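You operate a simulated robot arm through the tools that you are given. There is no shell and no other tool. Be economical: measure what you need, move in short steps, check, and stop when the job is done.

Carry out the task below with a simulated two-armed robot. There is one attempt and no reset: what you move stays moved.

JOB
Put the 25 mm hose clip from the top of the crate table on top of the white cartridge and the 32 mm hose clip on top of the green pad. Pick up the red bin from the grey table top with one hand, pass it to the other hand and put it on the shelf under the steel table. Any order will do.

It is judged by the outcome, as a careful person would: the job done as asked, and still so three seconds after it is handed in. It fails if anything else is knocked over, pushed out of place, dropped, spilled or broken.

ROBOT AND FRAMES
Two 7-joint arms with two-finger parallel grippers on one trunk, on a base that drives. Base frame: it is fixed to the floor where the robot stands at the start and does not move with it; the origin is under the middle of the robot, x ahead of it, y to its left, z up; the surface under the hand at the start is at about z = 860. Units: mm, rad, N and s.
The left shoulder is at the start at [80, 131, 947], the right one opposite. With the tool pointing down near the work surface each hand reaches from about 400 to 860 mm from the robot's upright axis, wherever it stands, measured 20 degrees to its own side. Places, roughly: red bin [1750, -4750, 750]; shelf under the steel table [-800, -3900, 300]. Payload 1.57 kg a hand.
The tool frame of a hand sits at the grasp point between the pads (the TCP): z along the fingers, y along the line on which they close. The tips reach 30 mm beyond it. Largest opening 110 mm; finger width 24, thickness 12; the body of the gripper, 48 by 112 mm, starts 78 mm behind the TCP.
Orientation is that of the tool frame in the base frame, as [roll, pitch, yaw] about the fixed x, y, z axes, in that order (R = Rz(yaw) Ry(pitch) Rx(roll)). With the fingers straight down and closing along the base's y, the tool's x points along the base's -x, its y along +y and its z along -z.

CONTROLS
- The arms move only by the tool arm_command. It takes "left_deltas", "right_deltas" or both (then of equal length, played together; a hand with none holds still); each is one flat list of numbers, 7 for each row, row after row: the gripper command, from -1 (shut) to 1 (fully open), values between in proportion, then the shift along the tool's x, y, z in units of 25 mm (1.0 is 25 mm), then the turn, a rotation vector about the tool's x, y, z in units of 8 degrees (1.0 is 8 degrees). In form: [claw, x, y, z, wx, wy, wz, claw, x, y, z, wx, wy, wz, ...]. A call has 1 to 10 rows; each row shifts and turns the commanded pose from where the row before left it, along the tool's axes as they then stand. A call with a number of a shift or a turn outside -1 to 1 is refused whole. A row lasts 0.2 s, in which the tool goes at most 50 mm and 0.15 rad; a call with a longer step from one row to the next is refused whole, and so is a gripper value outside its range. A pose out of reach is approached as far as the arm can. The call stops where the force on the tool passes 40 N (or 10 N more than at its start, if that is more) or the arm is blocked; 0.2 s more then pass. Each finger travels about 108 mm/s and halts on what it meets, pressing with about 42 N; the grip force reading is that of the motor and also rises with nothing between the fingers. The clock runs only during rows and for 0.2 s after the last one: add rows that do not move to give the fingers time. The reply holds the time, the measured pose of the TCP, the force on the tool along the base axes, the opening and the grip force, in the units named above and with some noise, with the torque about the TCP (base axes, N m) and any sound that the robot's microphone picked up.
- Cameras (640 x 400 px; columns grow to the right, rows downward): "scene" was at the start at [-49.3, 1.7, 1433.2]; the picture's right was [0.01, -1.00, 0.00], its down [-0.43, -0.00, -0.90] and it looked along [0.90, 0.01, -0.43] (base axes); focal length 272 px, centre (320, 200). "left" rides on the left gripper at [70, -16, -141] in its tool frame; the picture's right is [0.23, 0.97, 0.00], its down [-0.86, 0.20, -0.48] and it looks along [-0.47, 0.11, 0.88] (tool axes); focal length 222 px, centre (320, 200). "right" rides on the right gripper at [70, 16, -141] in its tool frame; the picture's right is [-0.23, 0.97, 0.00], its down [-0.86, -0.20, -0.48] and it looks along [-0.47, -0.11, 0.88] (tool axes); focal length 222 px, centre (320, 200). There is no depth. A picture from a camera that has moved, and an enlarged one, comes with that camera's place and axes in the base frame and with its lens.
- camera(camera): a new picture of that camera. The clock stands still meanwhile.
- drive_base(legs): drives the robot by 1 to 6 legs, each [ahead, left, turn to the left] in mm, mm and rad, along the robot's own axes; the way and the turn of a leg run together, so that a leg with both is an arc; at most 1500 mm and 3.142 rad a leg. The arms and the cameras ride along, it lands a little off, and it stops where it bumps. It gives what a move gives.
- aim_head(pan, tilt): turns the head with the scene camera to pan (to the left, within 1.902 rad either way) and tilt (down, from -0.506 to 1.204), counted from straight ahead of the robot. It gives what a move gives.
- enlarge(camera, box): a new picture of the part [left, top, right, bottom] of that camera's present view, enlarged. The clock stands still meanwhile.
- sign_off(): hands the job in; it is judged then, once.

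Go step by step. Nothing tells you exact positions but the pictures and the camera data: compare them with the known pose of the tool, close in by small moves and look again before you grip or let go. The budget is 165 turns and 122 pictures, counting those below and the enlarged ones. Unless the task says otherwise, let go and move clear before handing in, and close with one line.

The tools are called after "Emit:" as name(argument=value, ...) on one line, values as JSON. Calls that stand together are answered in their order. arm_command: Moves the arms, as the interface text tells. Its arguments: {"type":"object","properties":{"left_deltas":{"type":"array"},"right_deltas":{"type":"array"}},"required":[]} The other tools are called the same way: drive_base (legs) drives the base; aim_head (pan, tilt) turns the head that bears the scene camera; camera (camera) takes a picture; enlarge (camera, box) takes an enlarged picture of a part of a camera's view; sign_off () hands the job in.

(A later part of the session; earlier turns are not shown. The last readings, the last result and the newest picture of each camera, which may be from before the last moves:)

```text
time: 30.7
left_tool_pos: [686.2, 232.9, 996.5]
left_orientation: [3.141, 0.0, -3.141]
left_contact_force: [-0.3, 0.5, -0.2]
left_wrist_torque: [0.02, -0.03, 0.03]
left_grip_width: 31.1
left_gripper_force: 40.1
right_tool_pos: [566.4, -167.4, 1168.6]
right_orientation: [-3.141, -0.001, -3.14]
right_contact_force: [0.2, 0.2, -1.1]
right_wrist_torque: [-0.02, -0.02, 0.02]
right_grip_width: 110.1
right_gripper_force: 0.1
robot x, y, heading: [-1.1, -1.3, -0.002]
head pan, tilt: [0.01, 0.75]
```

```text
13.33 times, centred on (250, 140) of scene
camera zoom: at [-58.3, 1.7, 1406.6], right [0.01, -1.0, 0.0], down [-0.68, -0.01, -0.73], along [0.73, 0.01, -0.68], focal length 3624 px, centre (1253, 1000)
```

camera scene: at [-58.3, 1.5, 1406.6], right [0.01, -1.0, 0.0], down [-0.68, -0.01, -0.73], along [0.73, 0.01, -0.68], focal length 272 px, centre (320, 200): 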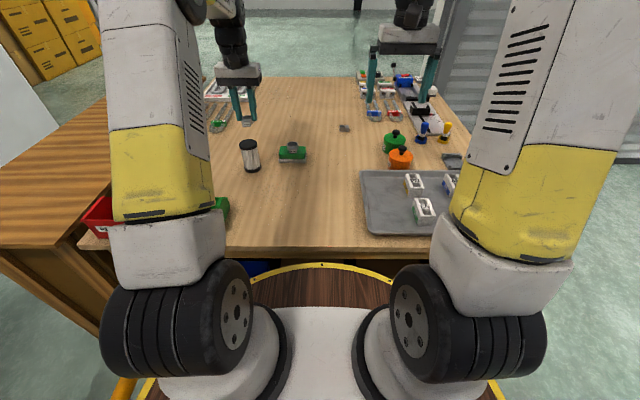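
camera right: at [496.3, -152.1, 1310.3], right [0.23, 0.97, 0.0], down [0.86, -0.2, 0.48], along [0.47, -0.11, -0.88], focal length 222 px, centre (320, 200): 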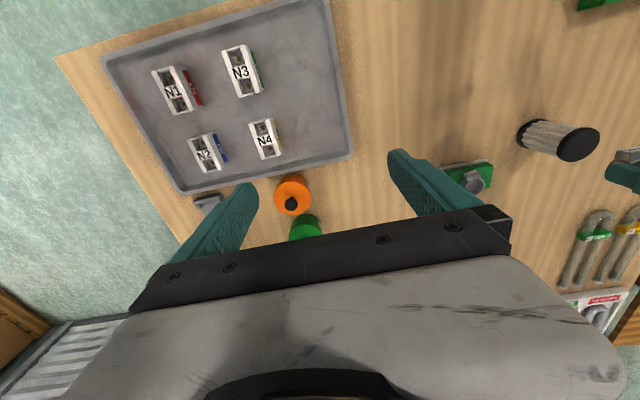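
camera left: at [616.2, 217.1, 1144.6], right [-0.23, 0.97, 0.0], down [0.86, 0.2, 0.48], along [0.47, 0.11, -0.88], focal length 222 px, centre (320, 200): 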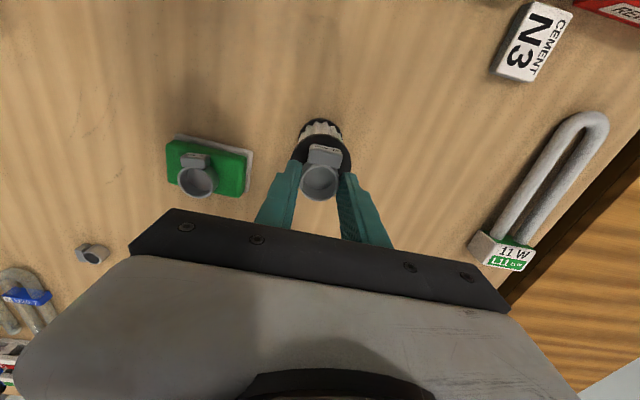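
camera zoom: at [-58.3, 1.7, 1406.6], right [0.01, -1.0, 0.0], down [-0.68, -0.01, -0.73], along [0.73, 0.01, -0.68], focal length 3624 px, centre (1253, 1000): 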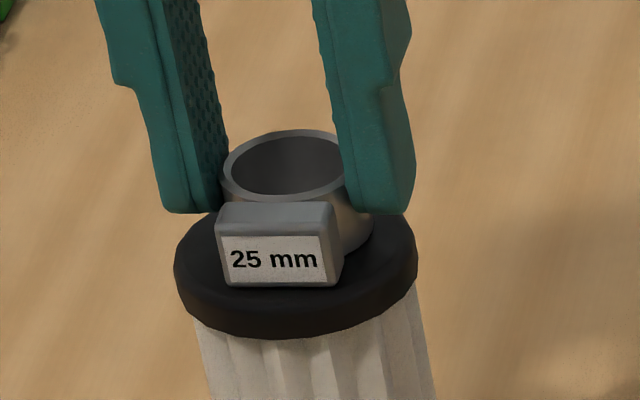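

Centred. I nudge 2 mm forward and keep lowering in 1 mm steps.

Emit:
arm_command(left_deltas=[-1, -0.08, 0, 0.05, 0, 0, 0, -1, 0, 0, 0, 0, 0, 0])

Emit:
arm_command(left_deltas=[-1, 0, 0, 0.05, 0, 0, 0, -1, 0, 0, 0, 0, 0, 0])

Emit:
enlarge(camera="scene", box=[230, 125, 270, 155])

```text
time: 31.3
left_tool_pos: [688.7, 232.4, 993.8]
left_orientation: [3.142, 0.001, 3.141]
left_contact_force: [-0.6, 0.6, 4.1]
left_wrist_torque: [0.01, 0.09, 0.02]
left_grip_width: 31.4
left_gripper_force: 39.9
right_tool_pos: [566.2, -167.8, 1169.1]
right_orientation: [3.141, 0.0, -3.141]
right_contact_force: [-0.1, -0.2, 0.6]
right_wrist_torque: [0.01, -0.02, -0.03]
right_grip_width: 110.1
right_gripper_force: 0.0
robot x, y, heading: [-1.2, -2.5, 0.001]
head pan, tilt: [0.01, 0.75]
```

```text
time: 31.9
left_tool_pos: [688.5, 232.7, 994.9]
left_orientation: [-3.141, 0.001, 3.141]
left_contact_force: [-1.0, 0.5, 14.8]
left_wrist_torque: [0.01, 0.18, -0.05]
left_grip_width: 31.3
left_gripper_force: 40.2
right_tool_pos: [564.4, -166.8, 1168.8]
right_orientation: [-3.14, 0.0, 3.141]
right_contact_force: [0.6, 0.7, 0.9]
right_wrist_torque: [-0.02, 0.0, 0.01]
right_grip_width: 110.2
right_gripper_force: 0.1
robot x, y, heading: [2.7, 2.8, 0.003]
head pan, tilt: [0.01, 0.75]
```

```text
13.33 times, centred on (250, 140) of scene
camera zoom: at [-58.9, 1.5, 1406.5], right [0.01, -1.0, 0.0], down [-0.68, -0.01, -0.73], along [0.73, 0.01, -0.68], focal length 3624 px, centre (1253, 1000)
```

zoom: 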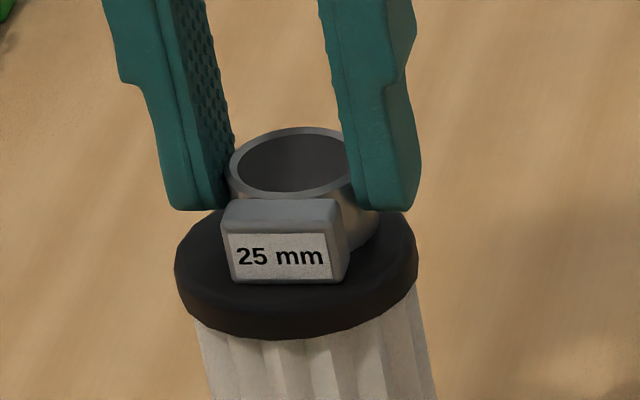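

Contact reached. I back off 1.5 mm so the load vanishes, check, then open gradually.

Emit:
arm_command(left_deltas=[-1, 0, 0, -0.07, 0, 0, 0, -1, 0, 0, 0, 0, 0, 0])

```text
time: 32.5
left_tool_pos: [688.9, 232.4, 995.6]
left_orientation: [-3.141, 0.0, -3.141]
left_contact_force: [0.9, 0.9, 4.1]
left_wrist_torque: [-0.04, 0.0, 0.02]
left_grip_width: 31.3
left_gripper_force: 40.2
right_tool_pos: [566.5, -168.0, 1168.7]
right_orientation: [-3.141, 0.0, 3.141]
right_contact_force: [0.0, 0.0, 0.0]
right_wrist_torque: [-0.03, 0.0, 0.0]
right_grip_width: 110.2
right_gripper_force: 0.0
robot x, y, heading: [-0.4, -0.5, -0.002]
head pan, tilt: [0.01, 0.75]
```

Emit:
arm_command(left_deltas=[-1, 0, 0, -0.02, 0, 0, 0, -0.38, 0, 0, 0, 0, 0, 0, -0.38, 0, 0, 0, 0, 0, 0, -0.3, 0, 0, 0, 0, 0, 0, -0.2, 0, 0, 0, 0, 0, 0, -0.1, 0, 0, 0, 0, 0, 0])

Emit:
enlarge(camera="scene", box=[230, 125, 270, 155])

```text
time: 33.9
left_tool_pos: [688.1, 232.1, 996.3]
left_orientation: [-3.141, 0.0, -3.141]
left_contact_force: [0.3, -0.9, 1.1]
left_wrist_torque: [0.0, 0.01, -0.01]
left_grip_width: 49.5
left_gripper_force: 0.0
right_tool_pos: [566.1, -166.8, 1169.8]
right_orientation: [3.141, 0.001, -3.141]
right_contact_force: [0.1, -0.2, 0.1]
right_wrist_torque: [0.04, 0.0, 0.01]
right_grip_width: 110.2
right_gripper_force: 0.1
robot x, y, heading: [-3.2, 1.0, 0.002]
head pan, tilt: [0.01, 0.75]
```

```text
13.33 times, centred on (250, 140) of scene
camera zoom: at [-58.3, 1.7, 1406.6], right [0.01, -1.0, 0.0], down [-0.68, -0.01, -0.73], along [0.73, 0.01, -0.68], focal length 3624 px, centre (1253, 1000)
```

zoom: 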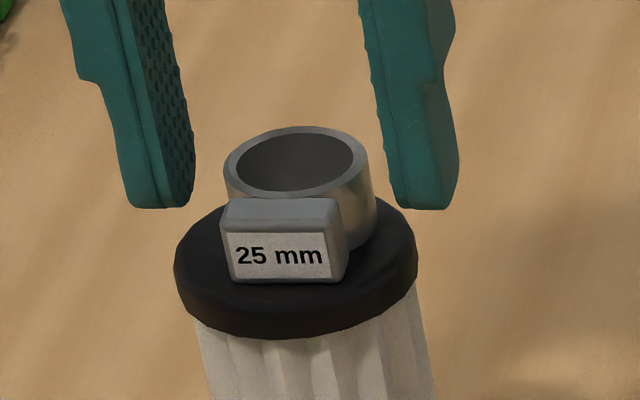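

The clip stands nicely on the cartridge. I raise the left hand and retract it to its start pose.

Emit:
arm_command(left_deltas=[-0.1, 0, 0, -0.8, 0, 0, 0, -0.1, 0, 0, -1, 0, 0, 0, -0.1, 0, 0, -1, 0, 0, 0, -0.1, 0, 0, -1, 0, 0, 0, -0.1, 0, 0, -1, 0, 0, 0, -0.1, 0, 0, -1, 0, 0, 0])

Emit:
arm_command(left_deltas=[-0.1, 1, 0.1, 0, 0, 0, 0, -0.1, 1, 0.1, 0, 0, 0, 0, -0.1, 1, 0.1, 0, 0, 0, 0, -0.1, 1, 0.1, 0, 0, 0, 0, -0.1, 1, 0.1, 0, 0, 0, 0, -0.1, 1, 0.1, 0, 0, 0, 0, -0.1, 1, 0.1, 0, 0, 0, 0, -0.1, 0.5, 0.1, 0, 0, 0, 0])

Emit:
camera(camera="scene")

Emit:
aim_head(pan=-1.5, tilt=0.3)

Emit:
camera(camera="scene")

```text
time: 35.3
left_tool_pos: [688.7, 234.7, 1140.0]
left_orientation: [3.14, -0.001, -3.141]
left_contact_force: [-0.2, -0.6, 0.9]
left_wrist_torque: [0.0, 0.02, 0.0]
left_grip_width: 49.3
left_gripper_force: 0.0
right_tool_pos: [567.1, -167.5, 1168.6]
right_orientation: [-3.141, -0.001, 3.14]
right_contact_force: [0.0, -0.4, -0.4]
right_wrist_torque: [-0.02, 0.0, -0.02]
right_grip_width: 109.9
right_gripper_force: 0.0
robot x, y, heading: [-1.6, 2.5, -0.006]
head pan, tilt: [0.01, 0.75]
```

```text
time: 37.1
left_tool_pos: [501.1, 252.7, 1141.4]
left_orientation: [-3.141, 0.0, -3.142]
left_contact_force: [-0.5, 0.1, 0.1]
left_wrist_torque: [-0.03, 0.02, 0.04]
left_grip_width: 49.3
left_gripper_force: 0.1
right_tool_pos: [566.6, -168.1, 1169.4]
right_orientation: [3.141, 0.0, -3.14]
right_contact_force: [-0.4, 0.8, -0.1]
right_wrist_torque: [0.03, -0.03, -0.03]
right_grip_width: 109.9
right_gripper_force: 0.1
robot x, y, heading: [0.2, -1.6, 0.001]
head pan, tilt: [0.01, 0.75]
```

```text
85 pictures are left
camera scene: at [-58.3, 1.7, 1406.6], right [0.01, -1.0, 0.0], down [-0.68, -0.01, -0.73], along [0.73, 0.01, -0.68], focal length 272 px, centre (320, 200)
```

scene: 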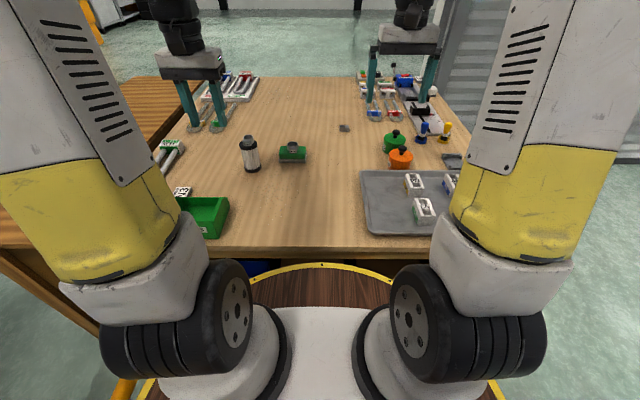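

```text
time: 38.7
left_tool_pos: [500.1, 251.7, 1141.8]
left_orientation: [-3.14, 0.001, 3.141]
left_contact_force: [0.5, 0.9, -0.2]
left_wrist_torque: [0.0, -0.01, 0.02]
left_grip_width: 49.5
left_gripper_force: 0.0
right_tool_pos: [565.9, -168.8, 1168.4]
right_orientation: [3.141, 0.0, 3.141]
right_contact_force: [0.5, 0.3, 0.5]
right_wrist_torque: [0.03, 0.0, 0.0]
right_grip_width: 110.1
right_gripper_force: 0.0
robot x, y, heading: [-1.0, 1.4, 0.001]
head pan, tilt: [-1.499, 0.3]
```

```text
84 pictures are left
camera scene: at [-134.5, -92.3, 1446.9], right [-1.0, -0.07, 0.0], down [-0.02, 0.3, -0.96], along [0.07, -0.95, -0.3], focal length 272 px, centre (320, 200)
```

scene: 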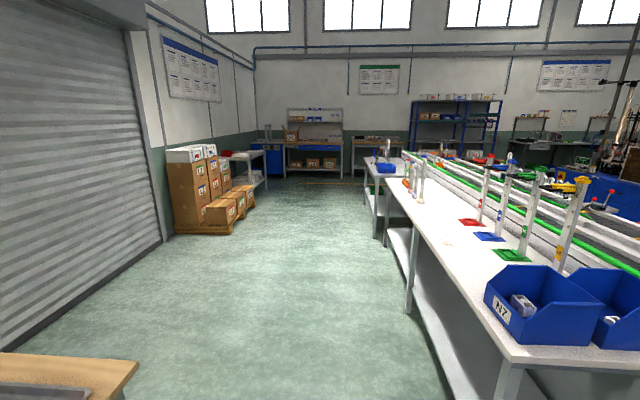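

Both clips are placed. The red bin's grey table is beyond the pallet of boxes, at right; the steel table is ahead beyond the white bench. I back up slightly and drive sideways down the aisle.

Emit:
drive_base(legs=[[-120, 0, 0], [0, -1300, 0], [350, 0, 0], [0, -1400, 0]])

Emit:
aim_head(pan=-1.0, tilt=0.35)

Emit:
camera(camera="scene")

```text
time: 54.3
left_tool_pos: [666.5, -2456.1, 1141.7]
left_orientation: [3.142, 0.0, 3.085]
left_contact_force: [-0.2, 1.2, 0.6]
left_wrist_torque: [0.0, 0.03, 0.01]
left_grip_width: 49.5
left_gripper_force: 0.0
right_tool_pos: [706.0, -2879.8, 1169.0]
right_orientation: [3.141, 0.002, 3.086]
right_contact_force: [-0.2, -0.5, 0.1]
right_wrist_torque: [0.03, 0.04, 0.02]
right_grip_width: 110.1
right_gripper_force: 0.0
robot x, y, heading: [152.8, -2679.4, -0.055]
head pan, tilt: [-1.499, 0.3]
```

```text
time: 55.3
left_tool_pos: [664.6, -2455.4, 1142.0]
left_orientation: [3.141, 0.001, 3.084]
left_contact_force: [0.0, 0.5, 0.4]
left_wrist_torque: [-0.01, 0.03, 0.01]
left_grip_width: 49.5
left_gripper_force: 0.1
right_tool_pos: [705.9, -2879.6, 1168.8]
right_orientation: [3.141, 0.001, 3.083]
right_contact_force: [-0.3, 0.3, -0.9]
right_wrist_torque: [-0.02, -0.02, -0.02]
right_grip_width: 109.7
right_gripper_force: 0.1
robot x, y, heading: [153.9, -2677.8, -0.056]
head pan, tilt: [-1.0, 0.351]
```

```text
83 pictures are left
camera scene: at [55.6, -2751.4, 1442.2], right [-0.87, -0.49, 0.0], down [-0.17, 0.3, -0.94], along [0.46, -0.82, -0.34], focal length 272 px, centre (320, 200)
```

scene: 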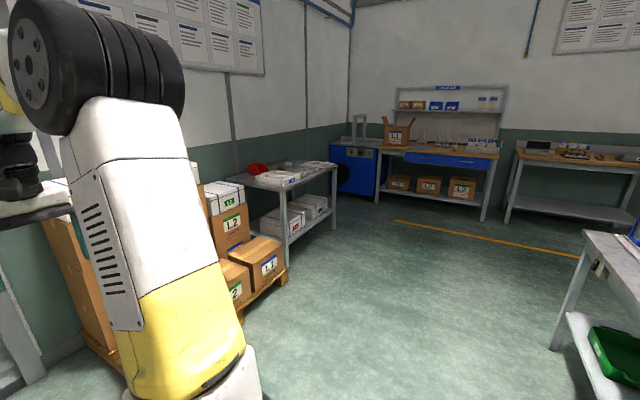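

I now see the grey table with the red bin at its left end. I'll zoom in.

Emit:
enlarge(camera="scene", box=[220, 130, 360, 220])

```text
4.44 times, centred on (290, 175) of scene
camera zoom: at [55.6, -2751.4, 1442.2], right [-0.87, -0.49, 0.0], down [-0.17, 0.3, -0.94], along [0.46, -0.82, -0.34], focal length 1208 px, centre (453, 311)
```

zoom: 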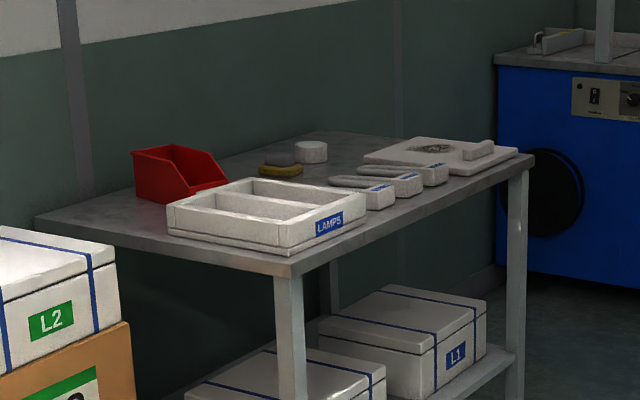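

The bin is near [1790,-4750] behind a LAMPS tray; table front edge near x 1340. I'll drive to about [450,-4950] facing +x and look again.

Emit:
drive_base(legs=[[0, 0, 0.056], [150, -1200, 0], [150, -1070, 0]])

Emit:
aim_head(pan=0.1, tilt=0.5)

Emit:
camera(camera="scene")

```text
time: 67.1
left_tool_pos: [933.0, -4753.1, 1140.5]
left_orientation: [3.141, -0.002, 3.109]
left_contact_force: [0.7, -0.8, -0.5]
left_wrist_torque: [-0.01, -0.02, 0.04]
left_grip_width: 49.2
left_gripper_force: 0.0
right_tool_pos: [985.8, -5175.3, 1168.3]
right_orientation: [-3.141, -0.001, 3.111]
right_contact_force: [0.5, -0.1, 0.7]
right_wrist_torque: [-0.02, 0.0, -0.01]
right_grip_width: 109.6
right_gripper_force: 0.1
robot x, y, heading: [425.9, -4990.3, -0.029]
head pan, tilt: [-1.0, 0.351]
```

```text
time: 68.5
left_tool_pos: [932.3, -4752.1, 1141.2]
left_orientation: [-3.141, -0.001, 3.11]
left_contact_force: [-0.1, -0.3, -0.4]
left_wrist_torque: [0.02, 0.02, 0.0]
left_grip_width: 49.6
left_gripper_force: 0.0
right_tool_pos: [985.5, -5174.0, 1168.9]
right_orientation: [-3.14, 0.0, 3.111]
right_contact_force: [-0.3, 0.2, -0.7]
right_wrist_torque: [0.01, -0.02, -0.01]
right_grip_width: 109.8
right_gripper_force: 0.1
robot x, y, heading: [425.7, -4989.3, -0.033]
head pan, tilt: [0.099, 0.499]
```

```text
81 pictures are left
camera scene: at [374.1, -4978.2, 1428.5], right [0.07, -1.0, 0.0], down [-0.48, -0.03, -0.88], along [0.88, 0.06, -0.48], focal length 272 px, centre (320, 200)
```

scene: 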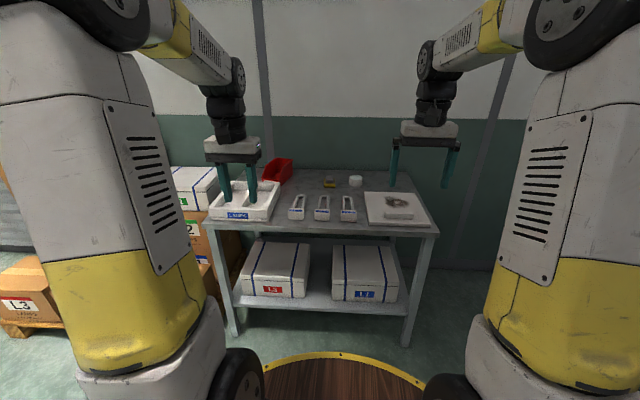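

Table edge confirmed at x≈1330, z≈750. Zoom on the bin region.

Emit:
enlarge(camera="scene", box=[200, 140, 380, 240])

Emit:
enlarge(camera="left", box=[0, 0, 640, 240])

```text
3.56 times, centred on (290, 190) of scene
camera zoom: at [374.1, -4978.2, 1428.5], right [0.07, -1.0, 0.0], down [-0.48, -0.03, -0.88], along [0.88, 0.06, -0.48], focal length 966 px, centre (427, 236)
```

zoom: 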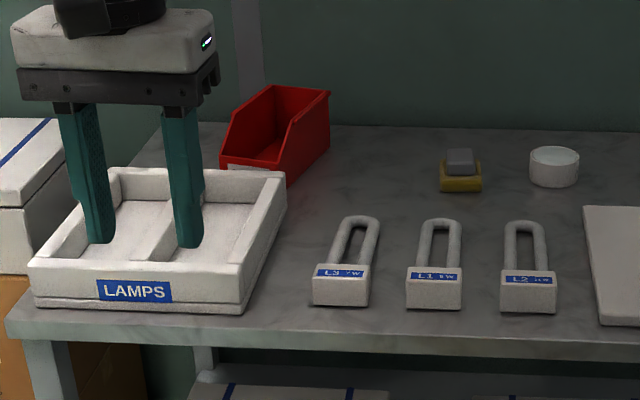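

```text
1.00 times, centred on (320, 120) of left (not enlarged: the box is as wide or as high as the picture)
camera zoom: at [862.6, -4767.1, 1282.9], right [-0.2, 0.98, 0.0], down [0.86, 0.17, 0.48], along [0.47, 0.09, -0.88], focal length 222 px, centre (320, 280)
```

zoom: 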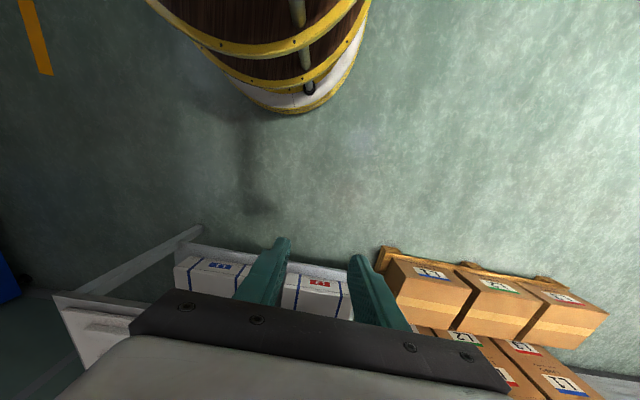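

Bin opens toward me, yawed about −18°, centre near [1863,−4625], walls ~105 mm high, ~116 wide. I'll drive closer (axis ~1000), to pick with the left hand on the left wall.

Emit:
drive_base(legs=[[0, 0, 0.033], [530, 119, 0]])

Emit:
aim_head(pan=0.3, tilt=0.6)

Emit:
camera(camera="scene")

Emit:
camera(camera="left")

```text
time: 71.9
left_tool_pos: [1432.7, -4617.0, 1141.8]
left_orientation: [3.14, 0.0, 3.139]
left_contact_force: [0.4, -0.3, -0.5]
left_wrist_torque: [0.0, -0.01, 0.01]
left_grip_width: 49.3
left_gripper_force: 0.2
right_tool_pos: [1495.5, -5036.1, 1169.5]
right_orientation: [-3.141, 0.0, 3.137]
right_contact_force: [-0.7, -0.5, 0.1]
right_wrist_torque: [-0.01, -0.02, 0.01]
right_grip_width: 110.2
right_gripper_force: 0.0
robot x, y, heading: [932.7, -4866.7, -0.005]
head pan, tilt: [0.099, 0.499]
```

```text
time: 72.6
left_tool_pos: [1431.7, -4615.3, 1141.1]
left_orientation: [3.14, 0.0, 3.136]
left_contact_force: [-0.3, 1.5, 1.1]
left_wrist_torque: [-0.01, 0.01, -0.02]
left_grip_width: 49.5
left_gripper_force: 0.1
right_tool_pos: [1497.2, -5036.0, 1169.2]
right_orientation: [3.14, -0.001, 3.137]
right_contact_force: [-0.5, 0.5, 0.2]
right_wrist_torque: [-0.02, -0.01, -0.01]
right_grip_width: 110.1
right_gripper_force: 0.0
robot x, y, heading: [931.0, -4862.3, 0.001]
head pan, tilt: [0.3, 0.6]
```

```text
78 pictures are left
camera scene: at [874.1, -4840.0, 1419.5], right [0.29, -0.96, 0.0], down [-0.54, -0.16, -0.83], along [0.79, 0.24, -0.56], focal length 272 px, centre (320, 200)
```

scene: 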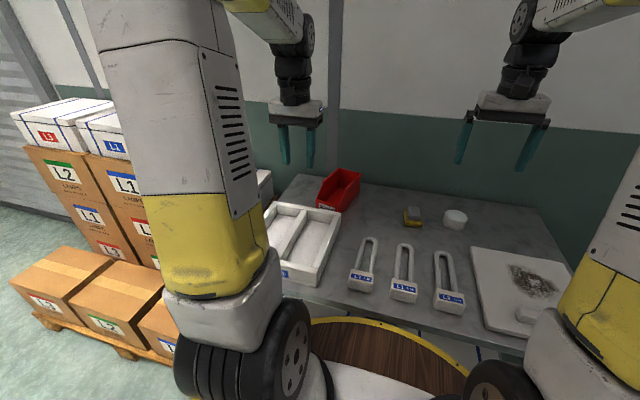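

```text
77 pictures are left
camera left: at [1362.7, -4632.8, 1283.0], right [-0.22, 0.97, 0.0], down [0.86, 0.2, 0.48], along [0.47, 0.11, -0.88], focal length 222 px, centre (320, 200)
```

left: 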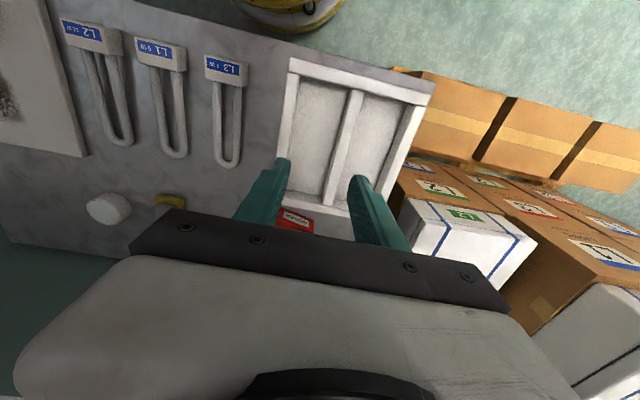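

Zoom on the bin for accurate geometry.

Emit:
enlarge(camera="scene", box=[290, 155, 400, 225])

```text
5.71 times, centred on (345, 190) of scene
camera zoom: at [874.1, -4840.0, 1419.5], right [0.29, -0.96, 0.0], down [-0.54, -0.16, -0.83], along [0.79, 0.24, -0.56], focal length 1553 px, centre (177, 257)
```

zoom: 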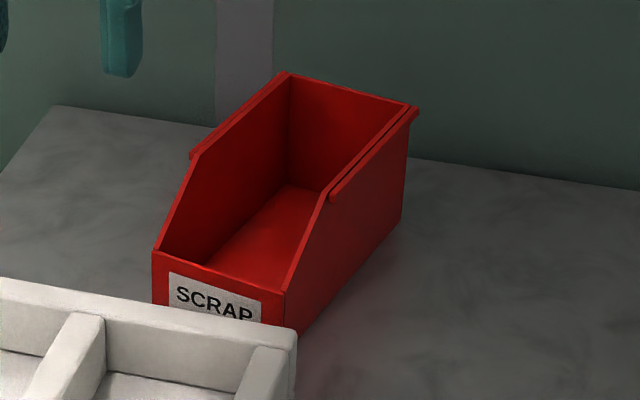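

The bin: front-right bottom ≈[1748,−4658], back-right ≈[1908,−4704], width ~100, yaw ≈ −15°. I drive 85 mm closer, then yaw the left tool 15° right and tilt it 35° forward.

Emit:
drive_base(legs=[[85, 0, 0]])

Emit:
arm_command(left_deltas=[-0.1, 0, 0, 0, 0, 0, 0.94, -0.1, 0, 0, 0, 0, 0, 0.94, -0.1, 0, 0, 0, 0, -0.875, 0, -0.1, 0, 0, 0, 0, -0.875, 0, -0.1, 0, 0, 0, 0, -0.875, 0, -0.1, 0, 0, 0, 0, -0.875, 0, -0.1, 0, 0, 0, 0, -0.875, 0, -0.1, 0, 0, 0, 0, 0, 0])

Emit:
camera(camera="scene")

Emit:
camera(camera="left")

```text
time: 73.7
left_tool_pos: [1517.5, -4616.1, 1141.0]
left_orientation: [3.141, 0.001, 3.138]
left_contact_force: [0.0, -0.1, -0.6]
left_wrist_torque: [0.02, 0.0, 0.0]
left_grip_width: 49.3
left_gripper_force: 0.0
right_tool_pos: [1580.3, -5036.7, 1170.2]
right_orientation: [-3.14, 0.0, 3.14]
right_contact_force: [0.1, -0.1, -0.2]
right_wrist_torque: [-0.02, -0.02, 0.03]
right_grip_width: 109.6
right_gripper_force: 0.0
robot x, y, heading: [1016.4, -4867.1, -0.003]
head pan, tilt: [0.3, 0.6]
```

```text
time: 75.5
left_tool_pos: [1518.6, -4615.3, 1141.5]
left_orientation: [3.141, 0.612, 2.875]
left_contact_force: [0.4, -0.3, -0.6]
left_wrist_torque: [0.04, -0.01, -0.02]
left_grip_width: 49.7
left_gripper_force: 0.1
right_tool_pos: [1581.9, -5037.2, 1169.5]
right_orientation: [3.141, 0.0, 3.139]
right_contact_force: [0.2, -0.9, -0.4]
right_wrist_torque: [-0.02, 0.01, 0.02]
right_grip_width: 109.8
right_gripper_force: 0.1
robot x, y, heading: [1013.4, -4869.5, -0.004]
head pan, tilt: [0.3, 0.6]
```

```text
75 pictures are left
camera scene: at [959.1, -4840.2, 1419.4], right [0.29, -0.96, 0.0], down [-0.54, -0.17, -0.82], along [0.79, 0.24, -0.57], focal length 272 px, centre (320, 200)
```

scene: 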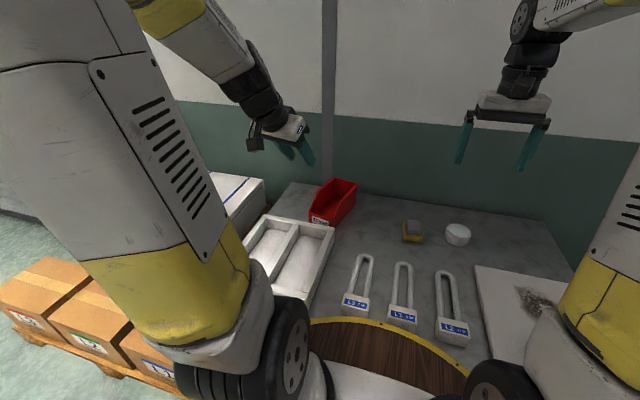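

```text
74 pictures are left
camera left: at [1380.4, -4595.8, 1217.9], right [0.08, 0.99, -0.13], down [0.46, 0.08, 0.88], along [0.88, -0.13, -0.45], focal length 222 px, centre (320, 200)
```

left: 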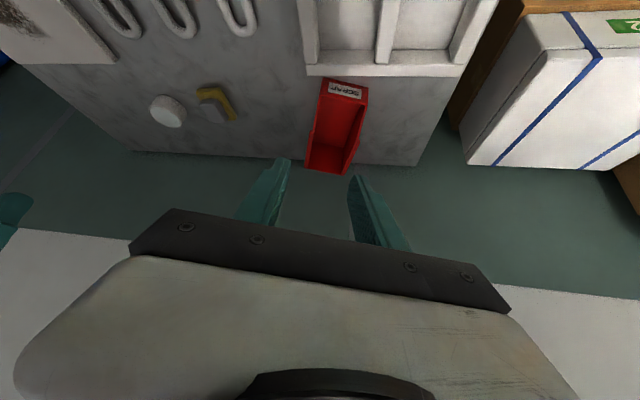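

Good view of the bin. I zoom both cameras to refine the geometry, since my two estimates differ by ~50 mm.

Emit:
enlarge(camera="scene", box=[240, 160, 380, 250])

Emit:
enlarge(camera="left", box=[260, 60, 420, 185])

```text
4.44 times, centred on (310, 205) of scene
camera zoom: at [959.1, -4840.2, 1419.4], right [0.29, -0.96, 0.0], down [-0.54, -0.17, -0.82], along [0.79, 0.24, -0.57], focal length 1208 px, centre (364, 178)
```

zoom: 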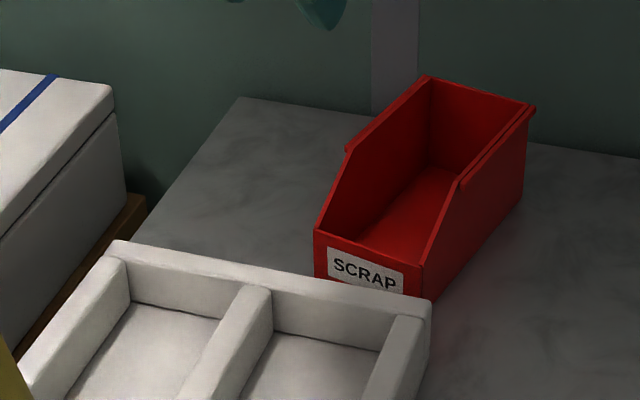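

```text
3.20 times, centred on (340, 122) of left
camera zoom: at [1380.4, -4595.8, 1217.9], right [0.08, 0.99, -0.13], down [0.46, 0.08, 0.88], along [0.88, -0.13, -0.45], focal length 711 px, centre (256, 448)
```

zoom: 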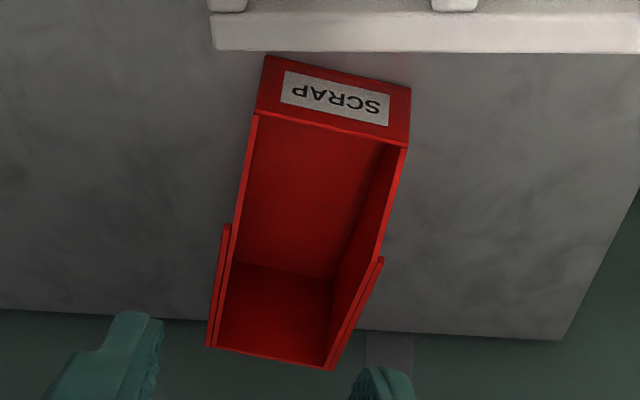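

Refined: bin ~215×104×104 mm, front lip ~65 high, left wall top from [1778,−4585] to [1924,−4614], yaw ≈ −13°. I move the left hand toward a pre-grasp 100 mm above/behind the left wall.

Emit:
arm_command(left_deltas=[-0.1, -0.218, 0.307, 0.992, 0, 0, 0, -0.1, -0.218, 0.307, 0.992, 0, 0, 0, -0.1, -0.218, 0.307, 0.992, 0, 0, 0, -0.1, -0.218, 0.307, 0.992, 0, 0, 0, -0.1, -0.218, 0.307, 0.992, 0, 0, 0, -0.1, -0.218, 0.307, 0.992, 0, 0, 0, -0.1, -0.218, 0.307, 0.992, 0, 0, 0, -0.1, -0.218, 0.307, 0.992, 0, 0, 0, -0.1, -0.218, 0.307, 0.992, 0, 0, 0, -0.1, -0.218, 0.307, 0.992, 0, 0, 0])

Emit:
arm_command(left_deltas=[-0.1, -0.218, 0.307, 0.992, -0.165, 0, -0.235, -0.1, -0.218, 0.307, 0.992, 0, 0, 0, -0.1, -0.218, 0.307, 0.9, 0, 0, 0, -0.1, 0, 0, 0, 0, 0, 0])

Emit:
camera(camera="left")

Emit:
camera(camera="scene")

```text
time: 77.7
left_tool_pos: [1718.1, -4590.7, 971.3]
left_orientation: [3.14, 0.611, 2.875]
left_contact_force: [0.3, 0.2, 0.3]
left_wrist_torque: [0.02, 0.0, 0.0]
left_grip_width: 49.2
left_gripper_force: 0.0
right_tool_pos: [1580.5, -5036.8, 1169.2]
right_orientation: [-3.14, 0.001, 3.138]
right_contact_force: [0.1, -0.2, 0.9]
right_wrist_torque: [0.02, -0.01, -0.01]
right_grip_width: 109.9
right_gripper_force: 0.1
robot x, y, heading: [1017.4, -4864.4, 0.0]
head pan, tilt: [0.3, 0.6]
```

```text
time: 78.7
left_tool_pos: [1777.2, -4581.7, 918.7]
left_orientation: [3.141, 0.611, 2.917]
left_contact_force: [-0.5, 0.1, 0.4]
left_wrist_torque: [0.03, 0.0, -0.01]
left_grip_width: 49.5
left_gripper_force: 0.0
right_tool_pos: [1581.4, -5036.7, 1169.3]
right_orientation: [-3.141, 0.0, 3.139]
right_contact_force: [0.6, -0.2, 0.0]
right_wrist_torque: [-0.01, -0.01, 0.0]
right_grip_width: 110.0
right_gripper_force: 0.0
robot x, y, heading: [1016.7, -4867.6, -0.003]
head pan, tilt: [0.3, 0.6]
```

```text
71 pictures are left
camera left: at [1638.2, -4568.0, 994.6], right [0.04, 0.99, -0.13], down [0.46, 0.1, 0.88], along [0.89, -0.09, -0.45], focal length 222 px, centre (320, 200)
```

left: 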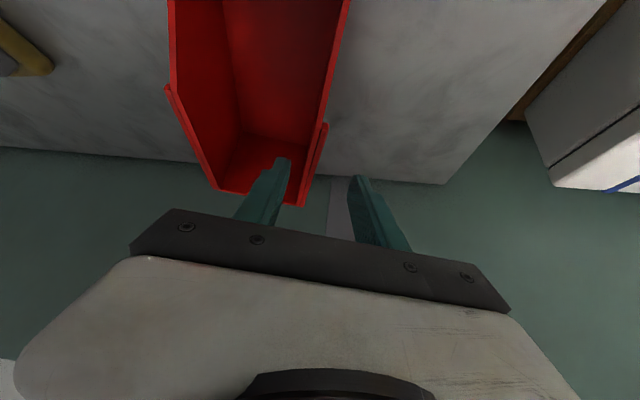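

```text
70 pictures are left
camera scene: at [959.2, -4840.2, 1419.4], right [0.29, -0.96, 0.0], down [-0.54, -0.17, -0.82], along [0.79, 0.24, -0.57], focal length 272 px, centre (320, 200)
```

scene: 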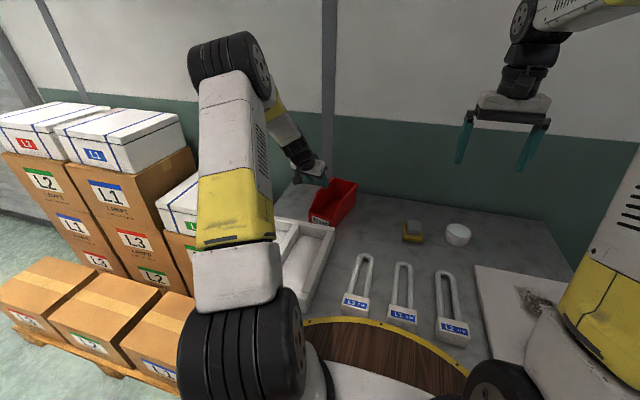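

The wall line passes x 1835 at y≈−4602. I shift 6.6 mm and advance 65 mm along the tool, then check.

Emit:
arm_command(left_deltas=[-0.1, -0.09, -0.26, 0, 0, 0, 0, -0.1, 0, 0, 0.9, 0, 0, 0, -0.1, 0, 0, 0.9, 0, 0, 0, -0.1, 0, 0, 0.8, 0, 0, 0, -0.1, 0, 0, 0, 0, 0, 0])

Emit:
camera(camera="left")

Emit:
enlarge(camera="scene", box=[270, 140, 390, 240])

```text
time: 79.9
left_tool_pos: [1814.2, -4595.1, 867.2]
left_orientation: [3.141, 0.612, 2.914]
left_contact_force: [-0.4, 0.4, -0.6]
left_wrist_torque: [0.01, 0.02, -0.01]
left_grip_width: 49.8
left_gripper_force: 0.2
right_tool_pos: [1582.5, -5037.2, 1170.0]
right_orientation: [3.141, 0.0, 3.138]
right_contact_force: [0.5, -0.6, -0.6]
right_wrist_torque: [0.02, -0.01, -0.03]
right_grip_width: 110.0
right_gripper_force: 0.1
robot x, y, heading: [1016.1, -4866.6, 0.0]
head pan, tilt: [0.3, 0.6]
```

```text
69 pictures are left
camera left: at [1676.1, -4581.7, 943.7], right [0.04, 0.99, -0.13], down [0.46, 0.1, 0.88], along [0.89, -0.09, -0.45], focal length 222 px, centre (320, 200)
```

left: 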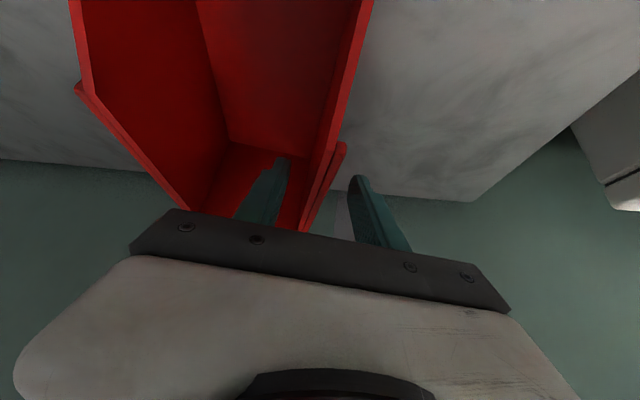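

```text
4.00 times, centred on (330, 190) of scene
camera zoom: at [959.2, -4840.2, 1419.4], right [0.29, -0.96, 0.0], down [-0.54, -0.17, -0.82], along [0.79, 0.24, -0.57], focal length 1087 px, centre (280, 240)
```

zoom: 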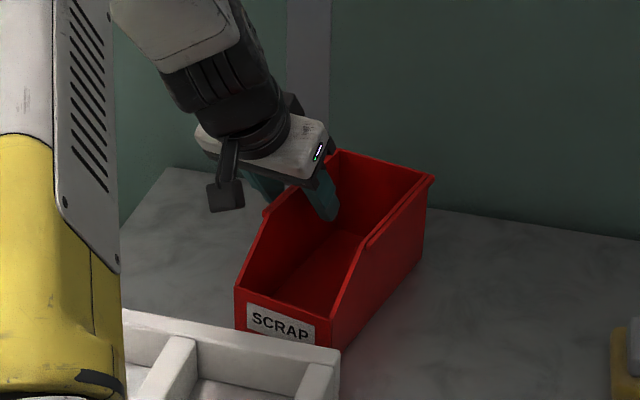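

Fingers straddle the left wall. Advance 37 mm and close.

Emit:
arm_command(left_deltas=[-0.1, 0, 0, 0.75, 0, 0, 0, -0.1, 0, 0, 0.75, 0, 0, 0, -0.1, 0, 0, 0, 0, 0, 0, -1, 0, 0, 0, 0, 0, 0, -1, 0, 0, 0, 0, 0, 0, -1, 0, 0, 0, 0, 0, 0])

Emit:
enlarge(camera="scene", box=[270, 140, 390, 240])

```text
time: 81.3
left_tool_pos: [1834.4, -4602.3, 836.6]
left_orientation: [-3.14, 0.611, 2.915]
left_contact_force: [0.4, -0.6, 0.0]
left_wrist_torque: [-0.05, -0.09, -0.03]
left_grip_width: 3.8
left_gripper_force: 25.0
right_tool_pos: [1581.5, -5036.5, 1169.5]
right_orientation: [-3.141, -0.001, 3.139]
right_contact_force: [0.8, 0.8, -0.1]
right_wrist_torque: [-0.01, -0.01, -0.02]
right_grip_width: 110.1
right_gripper_force: 0.0
robot x, y, heading: [1017.6, -4870.5, -0.001]
head pan, tilt: [0.3, 0.6]
```

```text
4.00 times, centred on (330, 190) of scene
camera zoom: at [959.2, -4840.2, 1419.4], right [0.29, -0.96, 0.0], down [-0.54, -0.17, -0.82], along [0.79, 0.24, -0.57], focal length 1087 px, centre (280, 240)
```

zoom: 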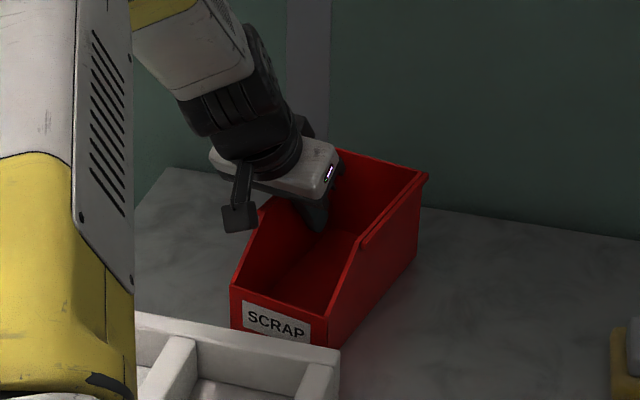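

Gripped something 3.8 mm thick. I wait a moment to confirm, then lift 25 mm straight up.

Emit:
arm_command(left_deltas=[-1, 0, 0, 0, 0, 0, 0, -1, 0, 0, 0, 0, 0, 0])

Emit:
arm_command(left_deltas=[-1, -0.229, 0, -0.327, 0, 0, 0, -1, -0.229, 0, -0.327, 0, 0, 0, -1, -0.229, 0, -0.327, 0, 0, 0, -1, 0, 0, 0, 0, 0, 0])

Emit:
enlarge(camera="scene", box=[270, 140, 390, 240])

```text
time: 81.9
left_tool_pos: [1833.5, -4602.0, 837.2]
left_orientation: [-3.14, 0.61, 2.914]
left_contact_force: [1.1, -0.9, 0.6]
left_wrist_torque: [-0.04, -0.1, -0.04]
left_grip_width: 4.0
left_gripper_force: 24.2
right_tool_pos: [1581.8, -5037.6, 1168.6]
right_orientation: [3.141, 0.0, 3.137]
right_contact_force: [0.3, -0.1, 0.3]
right_wrist_torque: [-0.01, -0.01, 0.01]
right_grip_width: 110.1
right_gripper_force: 0.0
robot x, y, heading: [1017.4, -4868.3, -0.002]
head pan, tilt: [0.3, 0.6]
```

```text
time: 82.9
left_tool_pos: [1834.9, -4600.7, 867.0]
left_orientation: [3.141, 0.612, 2.915]
left_contact_force: [-0.2, -0.9, -0.5]
left_wrist_torque: [0.04, -0.06, -0.03]
left_grip_width: 3.5
left_gripper_force: 24.3
right_tool_pos: [1582.5, -5037.6, 1168.6]
right_orientation: [3.141, 0.0, 3.138]
right_contact_force: [0.5, 0.1, 0.2]
right_wrist_torque: [-0.01, 0.05, 0.01]
right_grip_width: 110.0
right_gripper_force: 0.0
robot x, y, heading: [1016.4, -4866.4, -0.001]
head pan, tilt: [0.3, 0.6]
```

```text
4.00 times, centred on (330, 190) of scene
camera zoom: at [959.3, -4840.2, 1419.4], right [0.29, -0.96, 0.0], down [-0.54, -0.17, -0.82], along [0.79, 0.24, -0.57], focal length 1087 px, centre (280, 240)
```

zoom: 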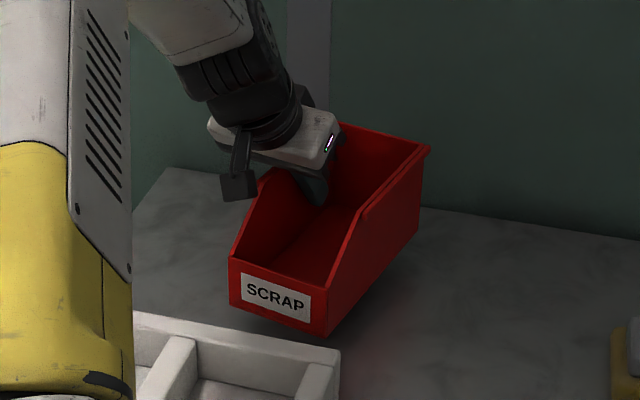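

Bin is lifted, level. I raise it another 150 mm.

Emit:
arm_command(left_deltas=[-1, -0.4, 0, -0.6, 0, 0, 0, -1, -0.57, 0, -0.82, 0, 0, 0, -1, -0.57, 0, -0.82, 0, 0, 0, -1, -0.57, 0, -0.82, 0, 0, 0, -1, -0.57, 0, -0.82, 0, 0, 0, -1, -0.57, 0, -0.82, 0, 0, 0, -1, -0.3, 0, -0.4, 0, 0, 0, -1, 0, 0, 0, 0, 0, 0])

Emit:
drive_base(legs=[[-300, 0, 0], [-250, 0, 0]])

Emit:
aim_head(pan=0.0, tilt=0.5)

Emit:
camera(camera="scene")

```text
time: 84.7
left_tool_pos: [1834.7, -4599.7, 1022.3]
left_orientation: [-3.141, 0.61, 2.918]
left_contact_force: [-0.4, 1.1, -1.3]
left_wrist_torque: [0.06, -0.07, -0.01]
left_grip_width: 3.9
left_gripper_force: 24.0
right_tool_pos: [1580.8, -5036.7, 1169.5]
right_orientation: [-3.142, -0.001, 3.138]
right_contact_force: [0.8, 0.5, -0.1]
right_wrist_torque: [-0.03, 0.02, 0.05]
right_grip_width: 109.9
right_gripper_force: 0.1
robot x, y, heading: [1014.8, -4864.9, -0.005]
head pan, tilt: [0.3, 0.6]
```

```text
time: 88.1
left_tool_pos: [1282.6, -4593.7, 1021.6]
left_orientation: [-3.141, 0.612, 2.926]
left_contact_force: [0.0, 1.0, -2.2]
left_wrist_torque: [0.04, -0.08, 0.0]
left_grip_width: 3.9
left_gripper_force: 24.6
right_tool_pos: [1033.4, -5032.7, 1168.6]
right_orientation: [-3.14, -0.001, -3.134]
right_contact_force: [0.7, -0.2, 0.4]
right_wrist_torque: [0.01, -0.01, -0.01]
right_grip_width: 110.0
right_gripper_force: 0.1
robot x, y, heading: [468.0, -4869.6, 0.009]
head pan, tilt: [0.3, 0.6]
```

```text
time: 88.9
left_tool_pos: [1281.8, -4593.7, 1021.7]
left_orientation: [-3.141, 0.612, 2.926]
left_contact_force: [-0.7, -0.1, -2.0]
left_wrist_torque: [0.05, -0.09, 0.04]
left_grip_width: 4.1
left_gripper_force: 25.2
right_tool_pos: [1032.9, -5033.0, 1169.4]
right_orientation: [-3.141, 0.001, -3.134]
right_contact_force: [0.7, 0.5, -0.4]
right_wrist_torque: [0.02, -0.01, 0.0]
right_grip_width: 110.0
right_gripper_force: 0.1
robot x, y, heading: [459.4, -4866.8, 0.008]
head pan, tilt: [0.0, 0.499]
```

```text
65 pictures are left
camera scene: at [415.5, -4868.3, 1428.5], right [0.01, -1.0, 0.0], down [-0.48, 0.0, -0.88], along [0.88, 0.01, -0.48], focal length 272 px, centre (320, 200)
```

scene: 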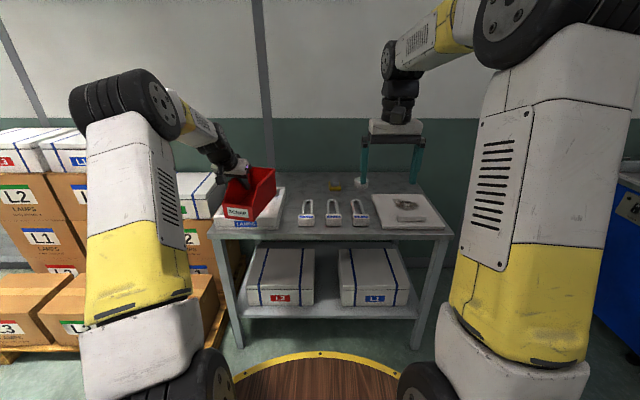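

I bring the bin in front of the robot's middle and straighten its yaw to 0 for the handover.

Emit:
arm_command(left_deltas=[-1, 0, 0, 0, -0.473, 0, -0.676, -1, 0, 0, 0, -0.473, 0, -0.676, -1, 0.4, -0.5, -0.25, 0, 0, 0, -1, 0.662, -0.947, -0.465, 0, 0, 0, -1, 0.662, -0.947, -0.465, 0, 0, 0, -1, 0.662, -0.947, -0.465, 0, 0, 0, -1, 0.662, -0.947, -0.465, 0, 0, 0, -1, 0.662, -0.947, -0.465, 0, 0, 0, -1, 0.662, -0.947, -0.465, 0, 0, 0, -1, 0.662, -0.947, -0.465, 0, 0, 0])

Emit:
arm_command(left_deltas=[-1, 0.662, -0.947, -0.465, 0, 0, 0, -1, 0.3, -0.45, -0.22, 0, 0, 0, -1, 0, 0, 0, 0, 0, 0])

Emit:
camera(camera="scene")

Emit:
camera(camera="right")

```text
time: 91.1
left_tool_pos: [1132.5, -4772.5, 1020.9]
left_orientation: [-3.14, 0.61, -3.127]
left_contact_force: [0.2, 0.0, -2.0]
left_wrist_torque: [0.04, -0.06, 0.01]
left_grip_width: 4.0
left_gripper_force: 24.6
right_tool_pos: [1033.7, -5032.4, 1169.8]
right_orientation: [3.14, 0.001, -3.135]
right_contact_force: [0.1, 0.2, 0.1]
right_wrist_torque: [-0.01, -0.02, -0.02]
right_grip_width: 110.0
right_gripper_force: 0.1
robot x, y, heading: [462.7, -4867.6, 0.003]
head pan, tilt: [0.0, 0.499]
```

```text
time: 91.9
left_tool_pos: [1102.3, -4809.8, 1020.4]
left_orientation: [-3.14, 0.61, -3.126]
left_contact_force: [0.2, -0.3, -1.4]
left_wrist_torque: [0.07, 0.0, 0.0]
left_grip_width: 3.8
left_gripper_force: 24.7
right_tool_pos: [1034.1, -5033.0, 1169.0]
right_orientation: [3.141, 0.001, -3.135]
right_contact_force: [0.5, 0.1, -0.2]
right_wrist_torque: [0.01, 0.02, 0.0]
right_grip_width: 109.8
right_gripper_force: 0.1
robot x, y, heading: [464.3, -4868.0, 0.008]
head pan, tilt: [0.0, 0.499]
```

```text
64 pictures are left
camera scene: at [415.5, -4868.5, 1428.5], right [0.01, -1.0, 0.0], down [-0.48, 0.0, -0.88], along [0.88, 0.01, -0.48], focal length 272 px, centre (320, 200)
```

scene: 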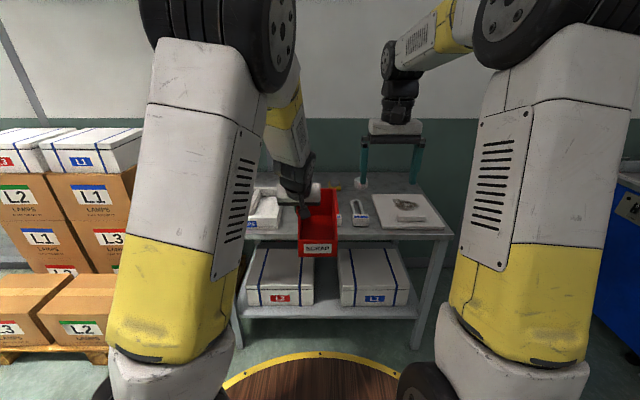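

```text
63 pictures are left
camera right: at [962.9, -5017.5, 1310.4], right [0.22, 0.98, 0.0], down [0.86, -0.19, 0.48], along [0.47, -0.11, -0.88], focal length 222 px, centre (320, 200)
```

right: 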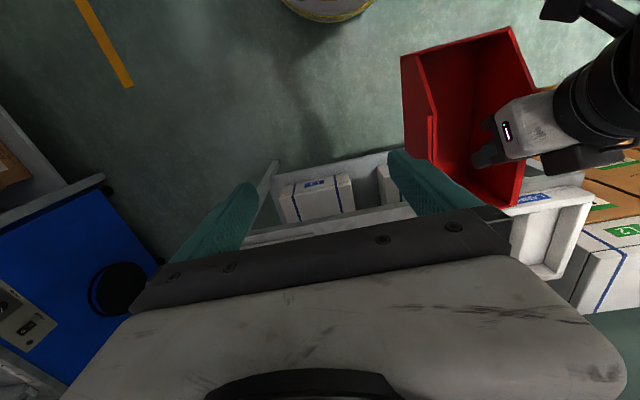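

The bin front is at x≈981, right wall y≈−4910, base z≈933. I push the bin 120 mm forward with the left hand, while the right hand tilts 60° forward, half-opens and comes to a stand-off on the right.

Emit:
arm_command(left_deltas=[-1, -0.786, 0, 0.552, 0, 0, 0, -1, -0.786, 0, 0.552, 0, 0, 0, -1, -0.786, 0, 0.552, 0, 0, 0, -1, -0.786, 0, 0.552, 0, 0, 0, -1, -0.786, 0, 0.552, 0, 0, 0, -1, 0, 0, 0, 0, 0, 0, -1, 0, 0, 0, 0, 0, 0, -1, 0, 0, 0, 0, 0, 0], right_deltas=[-0.1, 0, 0, 0, 0, -0.9375, 0, -0.1, 0, 0, 0, 0, -0.9375, 0, -0.1, 0, 0, 0, 0, -0.9375, 0, -0.1, 0, 0, 0, 0, -0.9375, 0, -0.1, 0, 0, 0, 0, -0.9375, 0, -0.1, 0, 0, 0, 0, -0.9375, 0, -0.1, 0, 0, 0, 0, -0.9375, 0, -0.1, 0, 0, 0, 0, -0.9375, 0])

Emit:
arm_command(right_deltas=[-0.1, 0.875, 0.53, 0.505, 0, 0, 0, -0.1, 0.875, 0.53, 0.505, 0, 0, 0, -0.1, 0.875, 0.53, 0.505, 0, 0, 0, -0.1, 0.875, 0.53, 0.505, 0, 0, 0, -0.1, 0, 0, 0, 0, 0, 0])

Emit:
camera(camera="scene")

Emit:
camera(camera="right")

```text
time: 93.7
left_tool_pos: [1223.1, -4809.6, 1017.7]
left_orientation: [-3.141, 0.611, -3.128]
left_contact_force: [0.1, -0.2, -1.4]
left_wrist_torque: [0.05, -0.05, 0.01]
left_grip_width: 3.6
left_gripper_force: 24.9
right_tool_pos: [1032.7, -5041.1, 1167.0]
right_orientation: [-3.104, 0.931, -3.135]
right_contact_force: [0.2, -0.4, -0.3]
right_wrist_torque: [0.02, 0.0, 0.0]
right_grip_width: 49.5
right_gripper_force: 0.1
right hand out of reach, approached as far as the arm can: row 8
robot x, y, heading: [469.0, -4870.2, 0.013]
head pan, tilt: [0.0, 0.499]
```

```text
time: 94.9
left_tool_pos: [1224.0, -4809.4, 1019.1]
left_orientation: [3.141, 0.61, -3.128]
left_contact_force: [0.5, -0.2, -0.8]
left_wrist_torque: [0.08, -0.05, 0.01]
left_grip_width: 4.0
left_gripper_force: 25.2
right_tool_pos: [1022.3, -4990.9, 1066.6]
right_orientation: [-3.102, 0.93, -3.137]
right_contact_force: [0.3, -0.1, -0.4]
right_wrist_torque: [-0.01, -0.01, -0.01]
right_grip_width: 49.5
right_gripper_force: 0.1
robot x, y, heading: [463.1, -4867.1, 0.007]
head pan, tilt: [0.0, 0.499]
```

```text
62 pictures are left
camera scene: at [415.5, -4868.4, 1428.5], right [0.01, -1.0, 0.0], down [-0.48, 0.0, -0.88], along [0.88, 0.01, -0.48], focal length 272 px, centre (320, 200)
```

scene: 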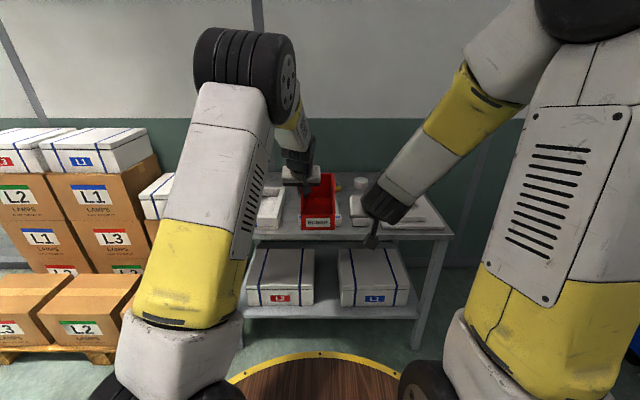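

```text
61 pictures are left
camera right: at [868.1, -4971.3, 1093.6], right [0.16, 0.97, 0.16], down [0.12, -0.18, 0.98], along [0.98, -0.14, -0.15], focal length 222 px, centre (320, 200)
```

right: 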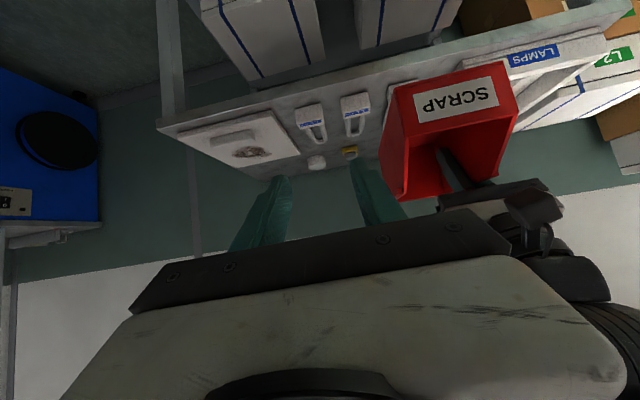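

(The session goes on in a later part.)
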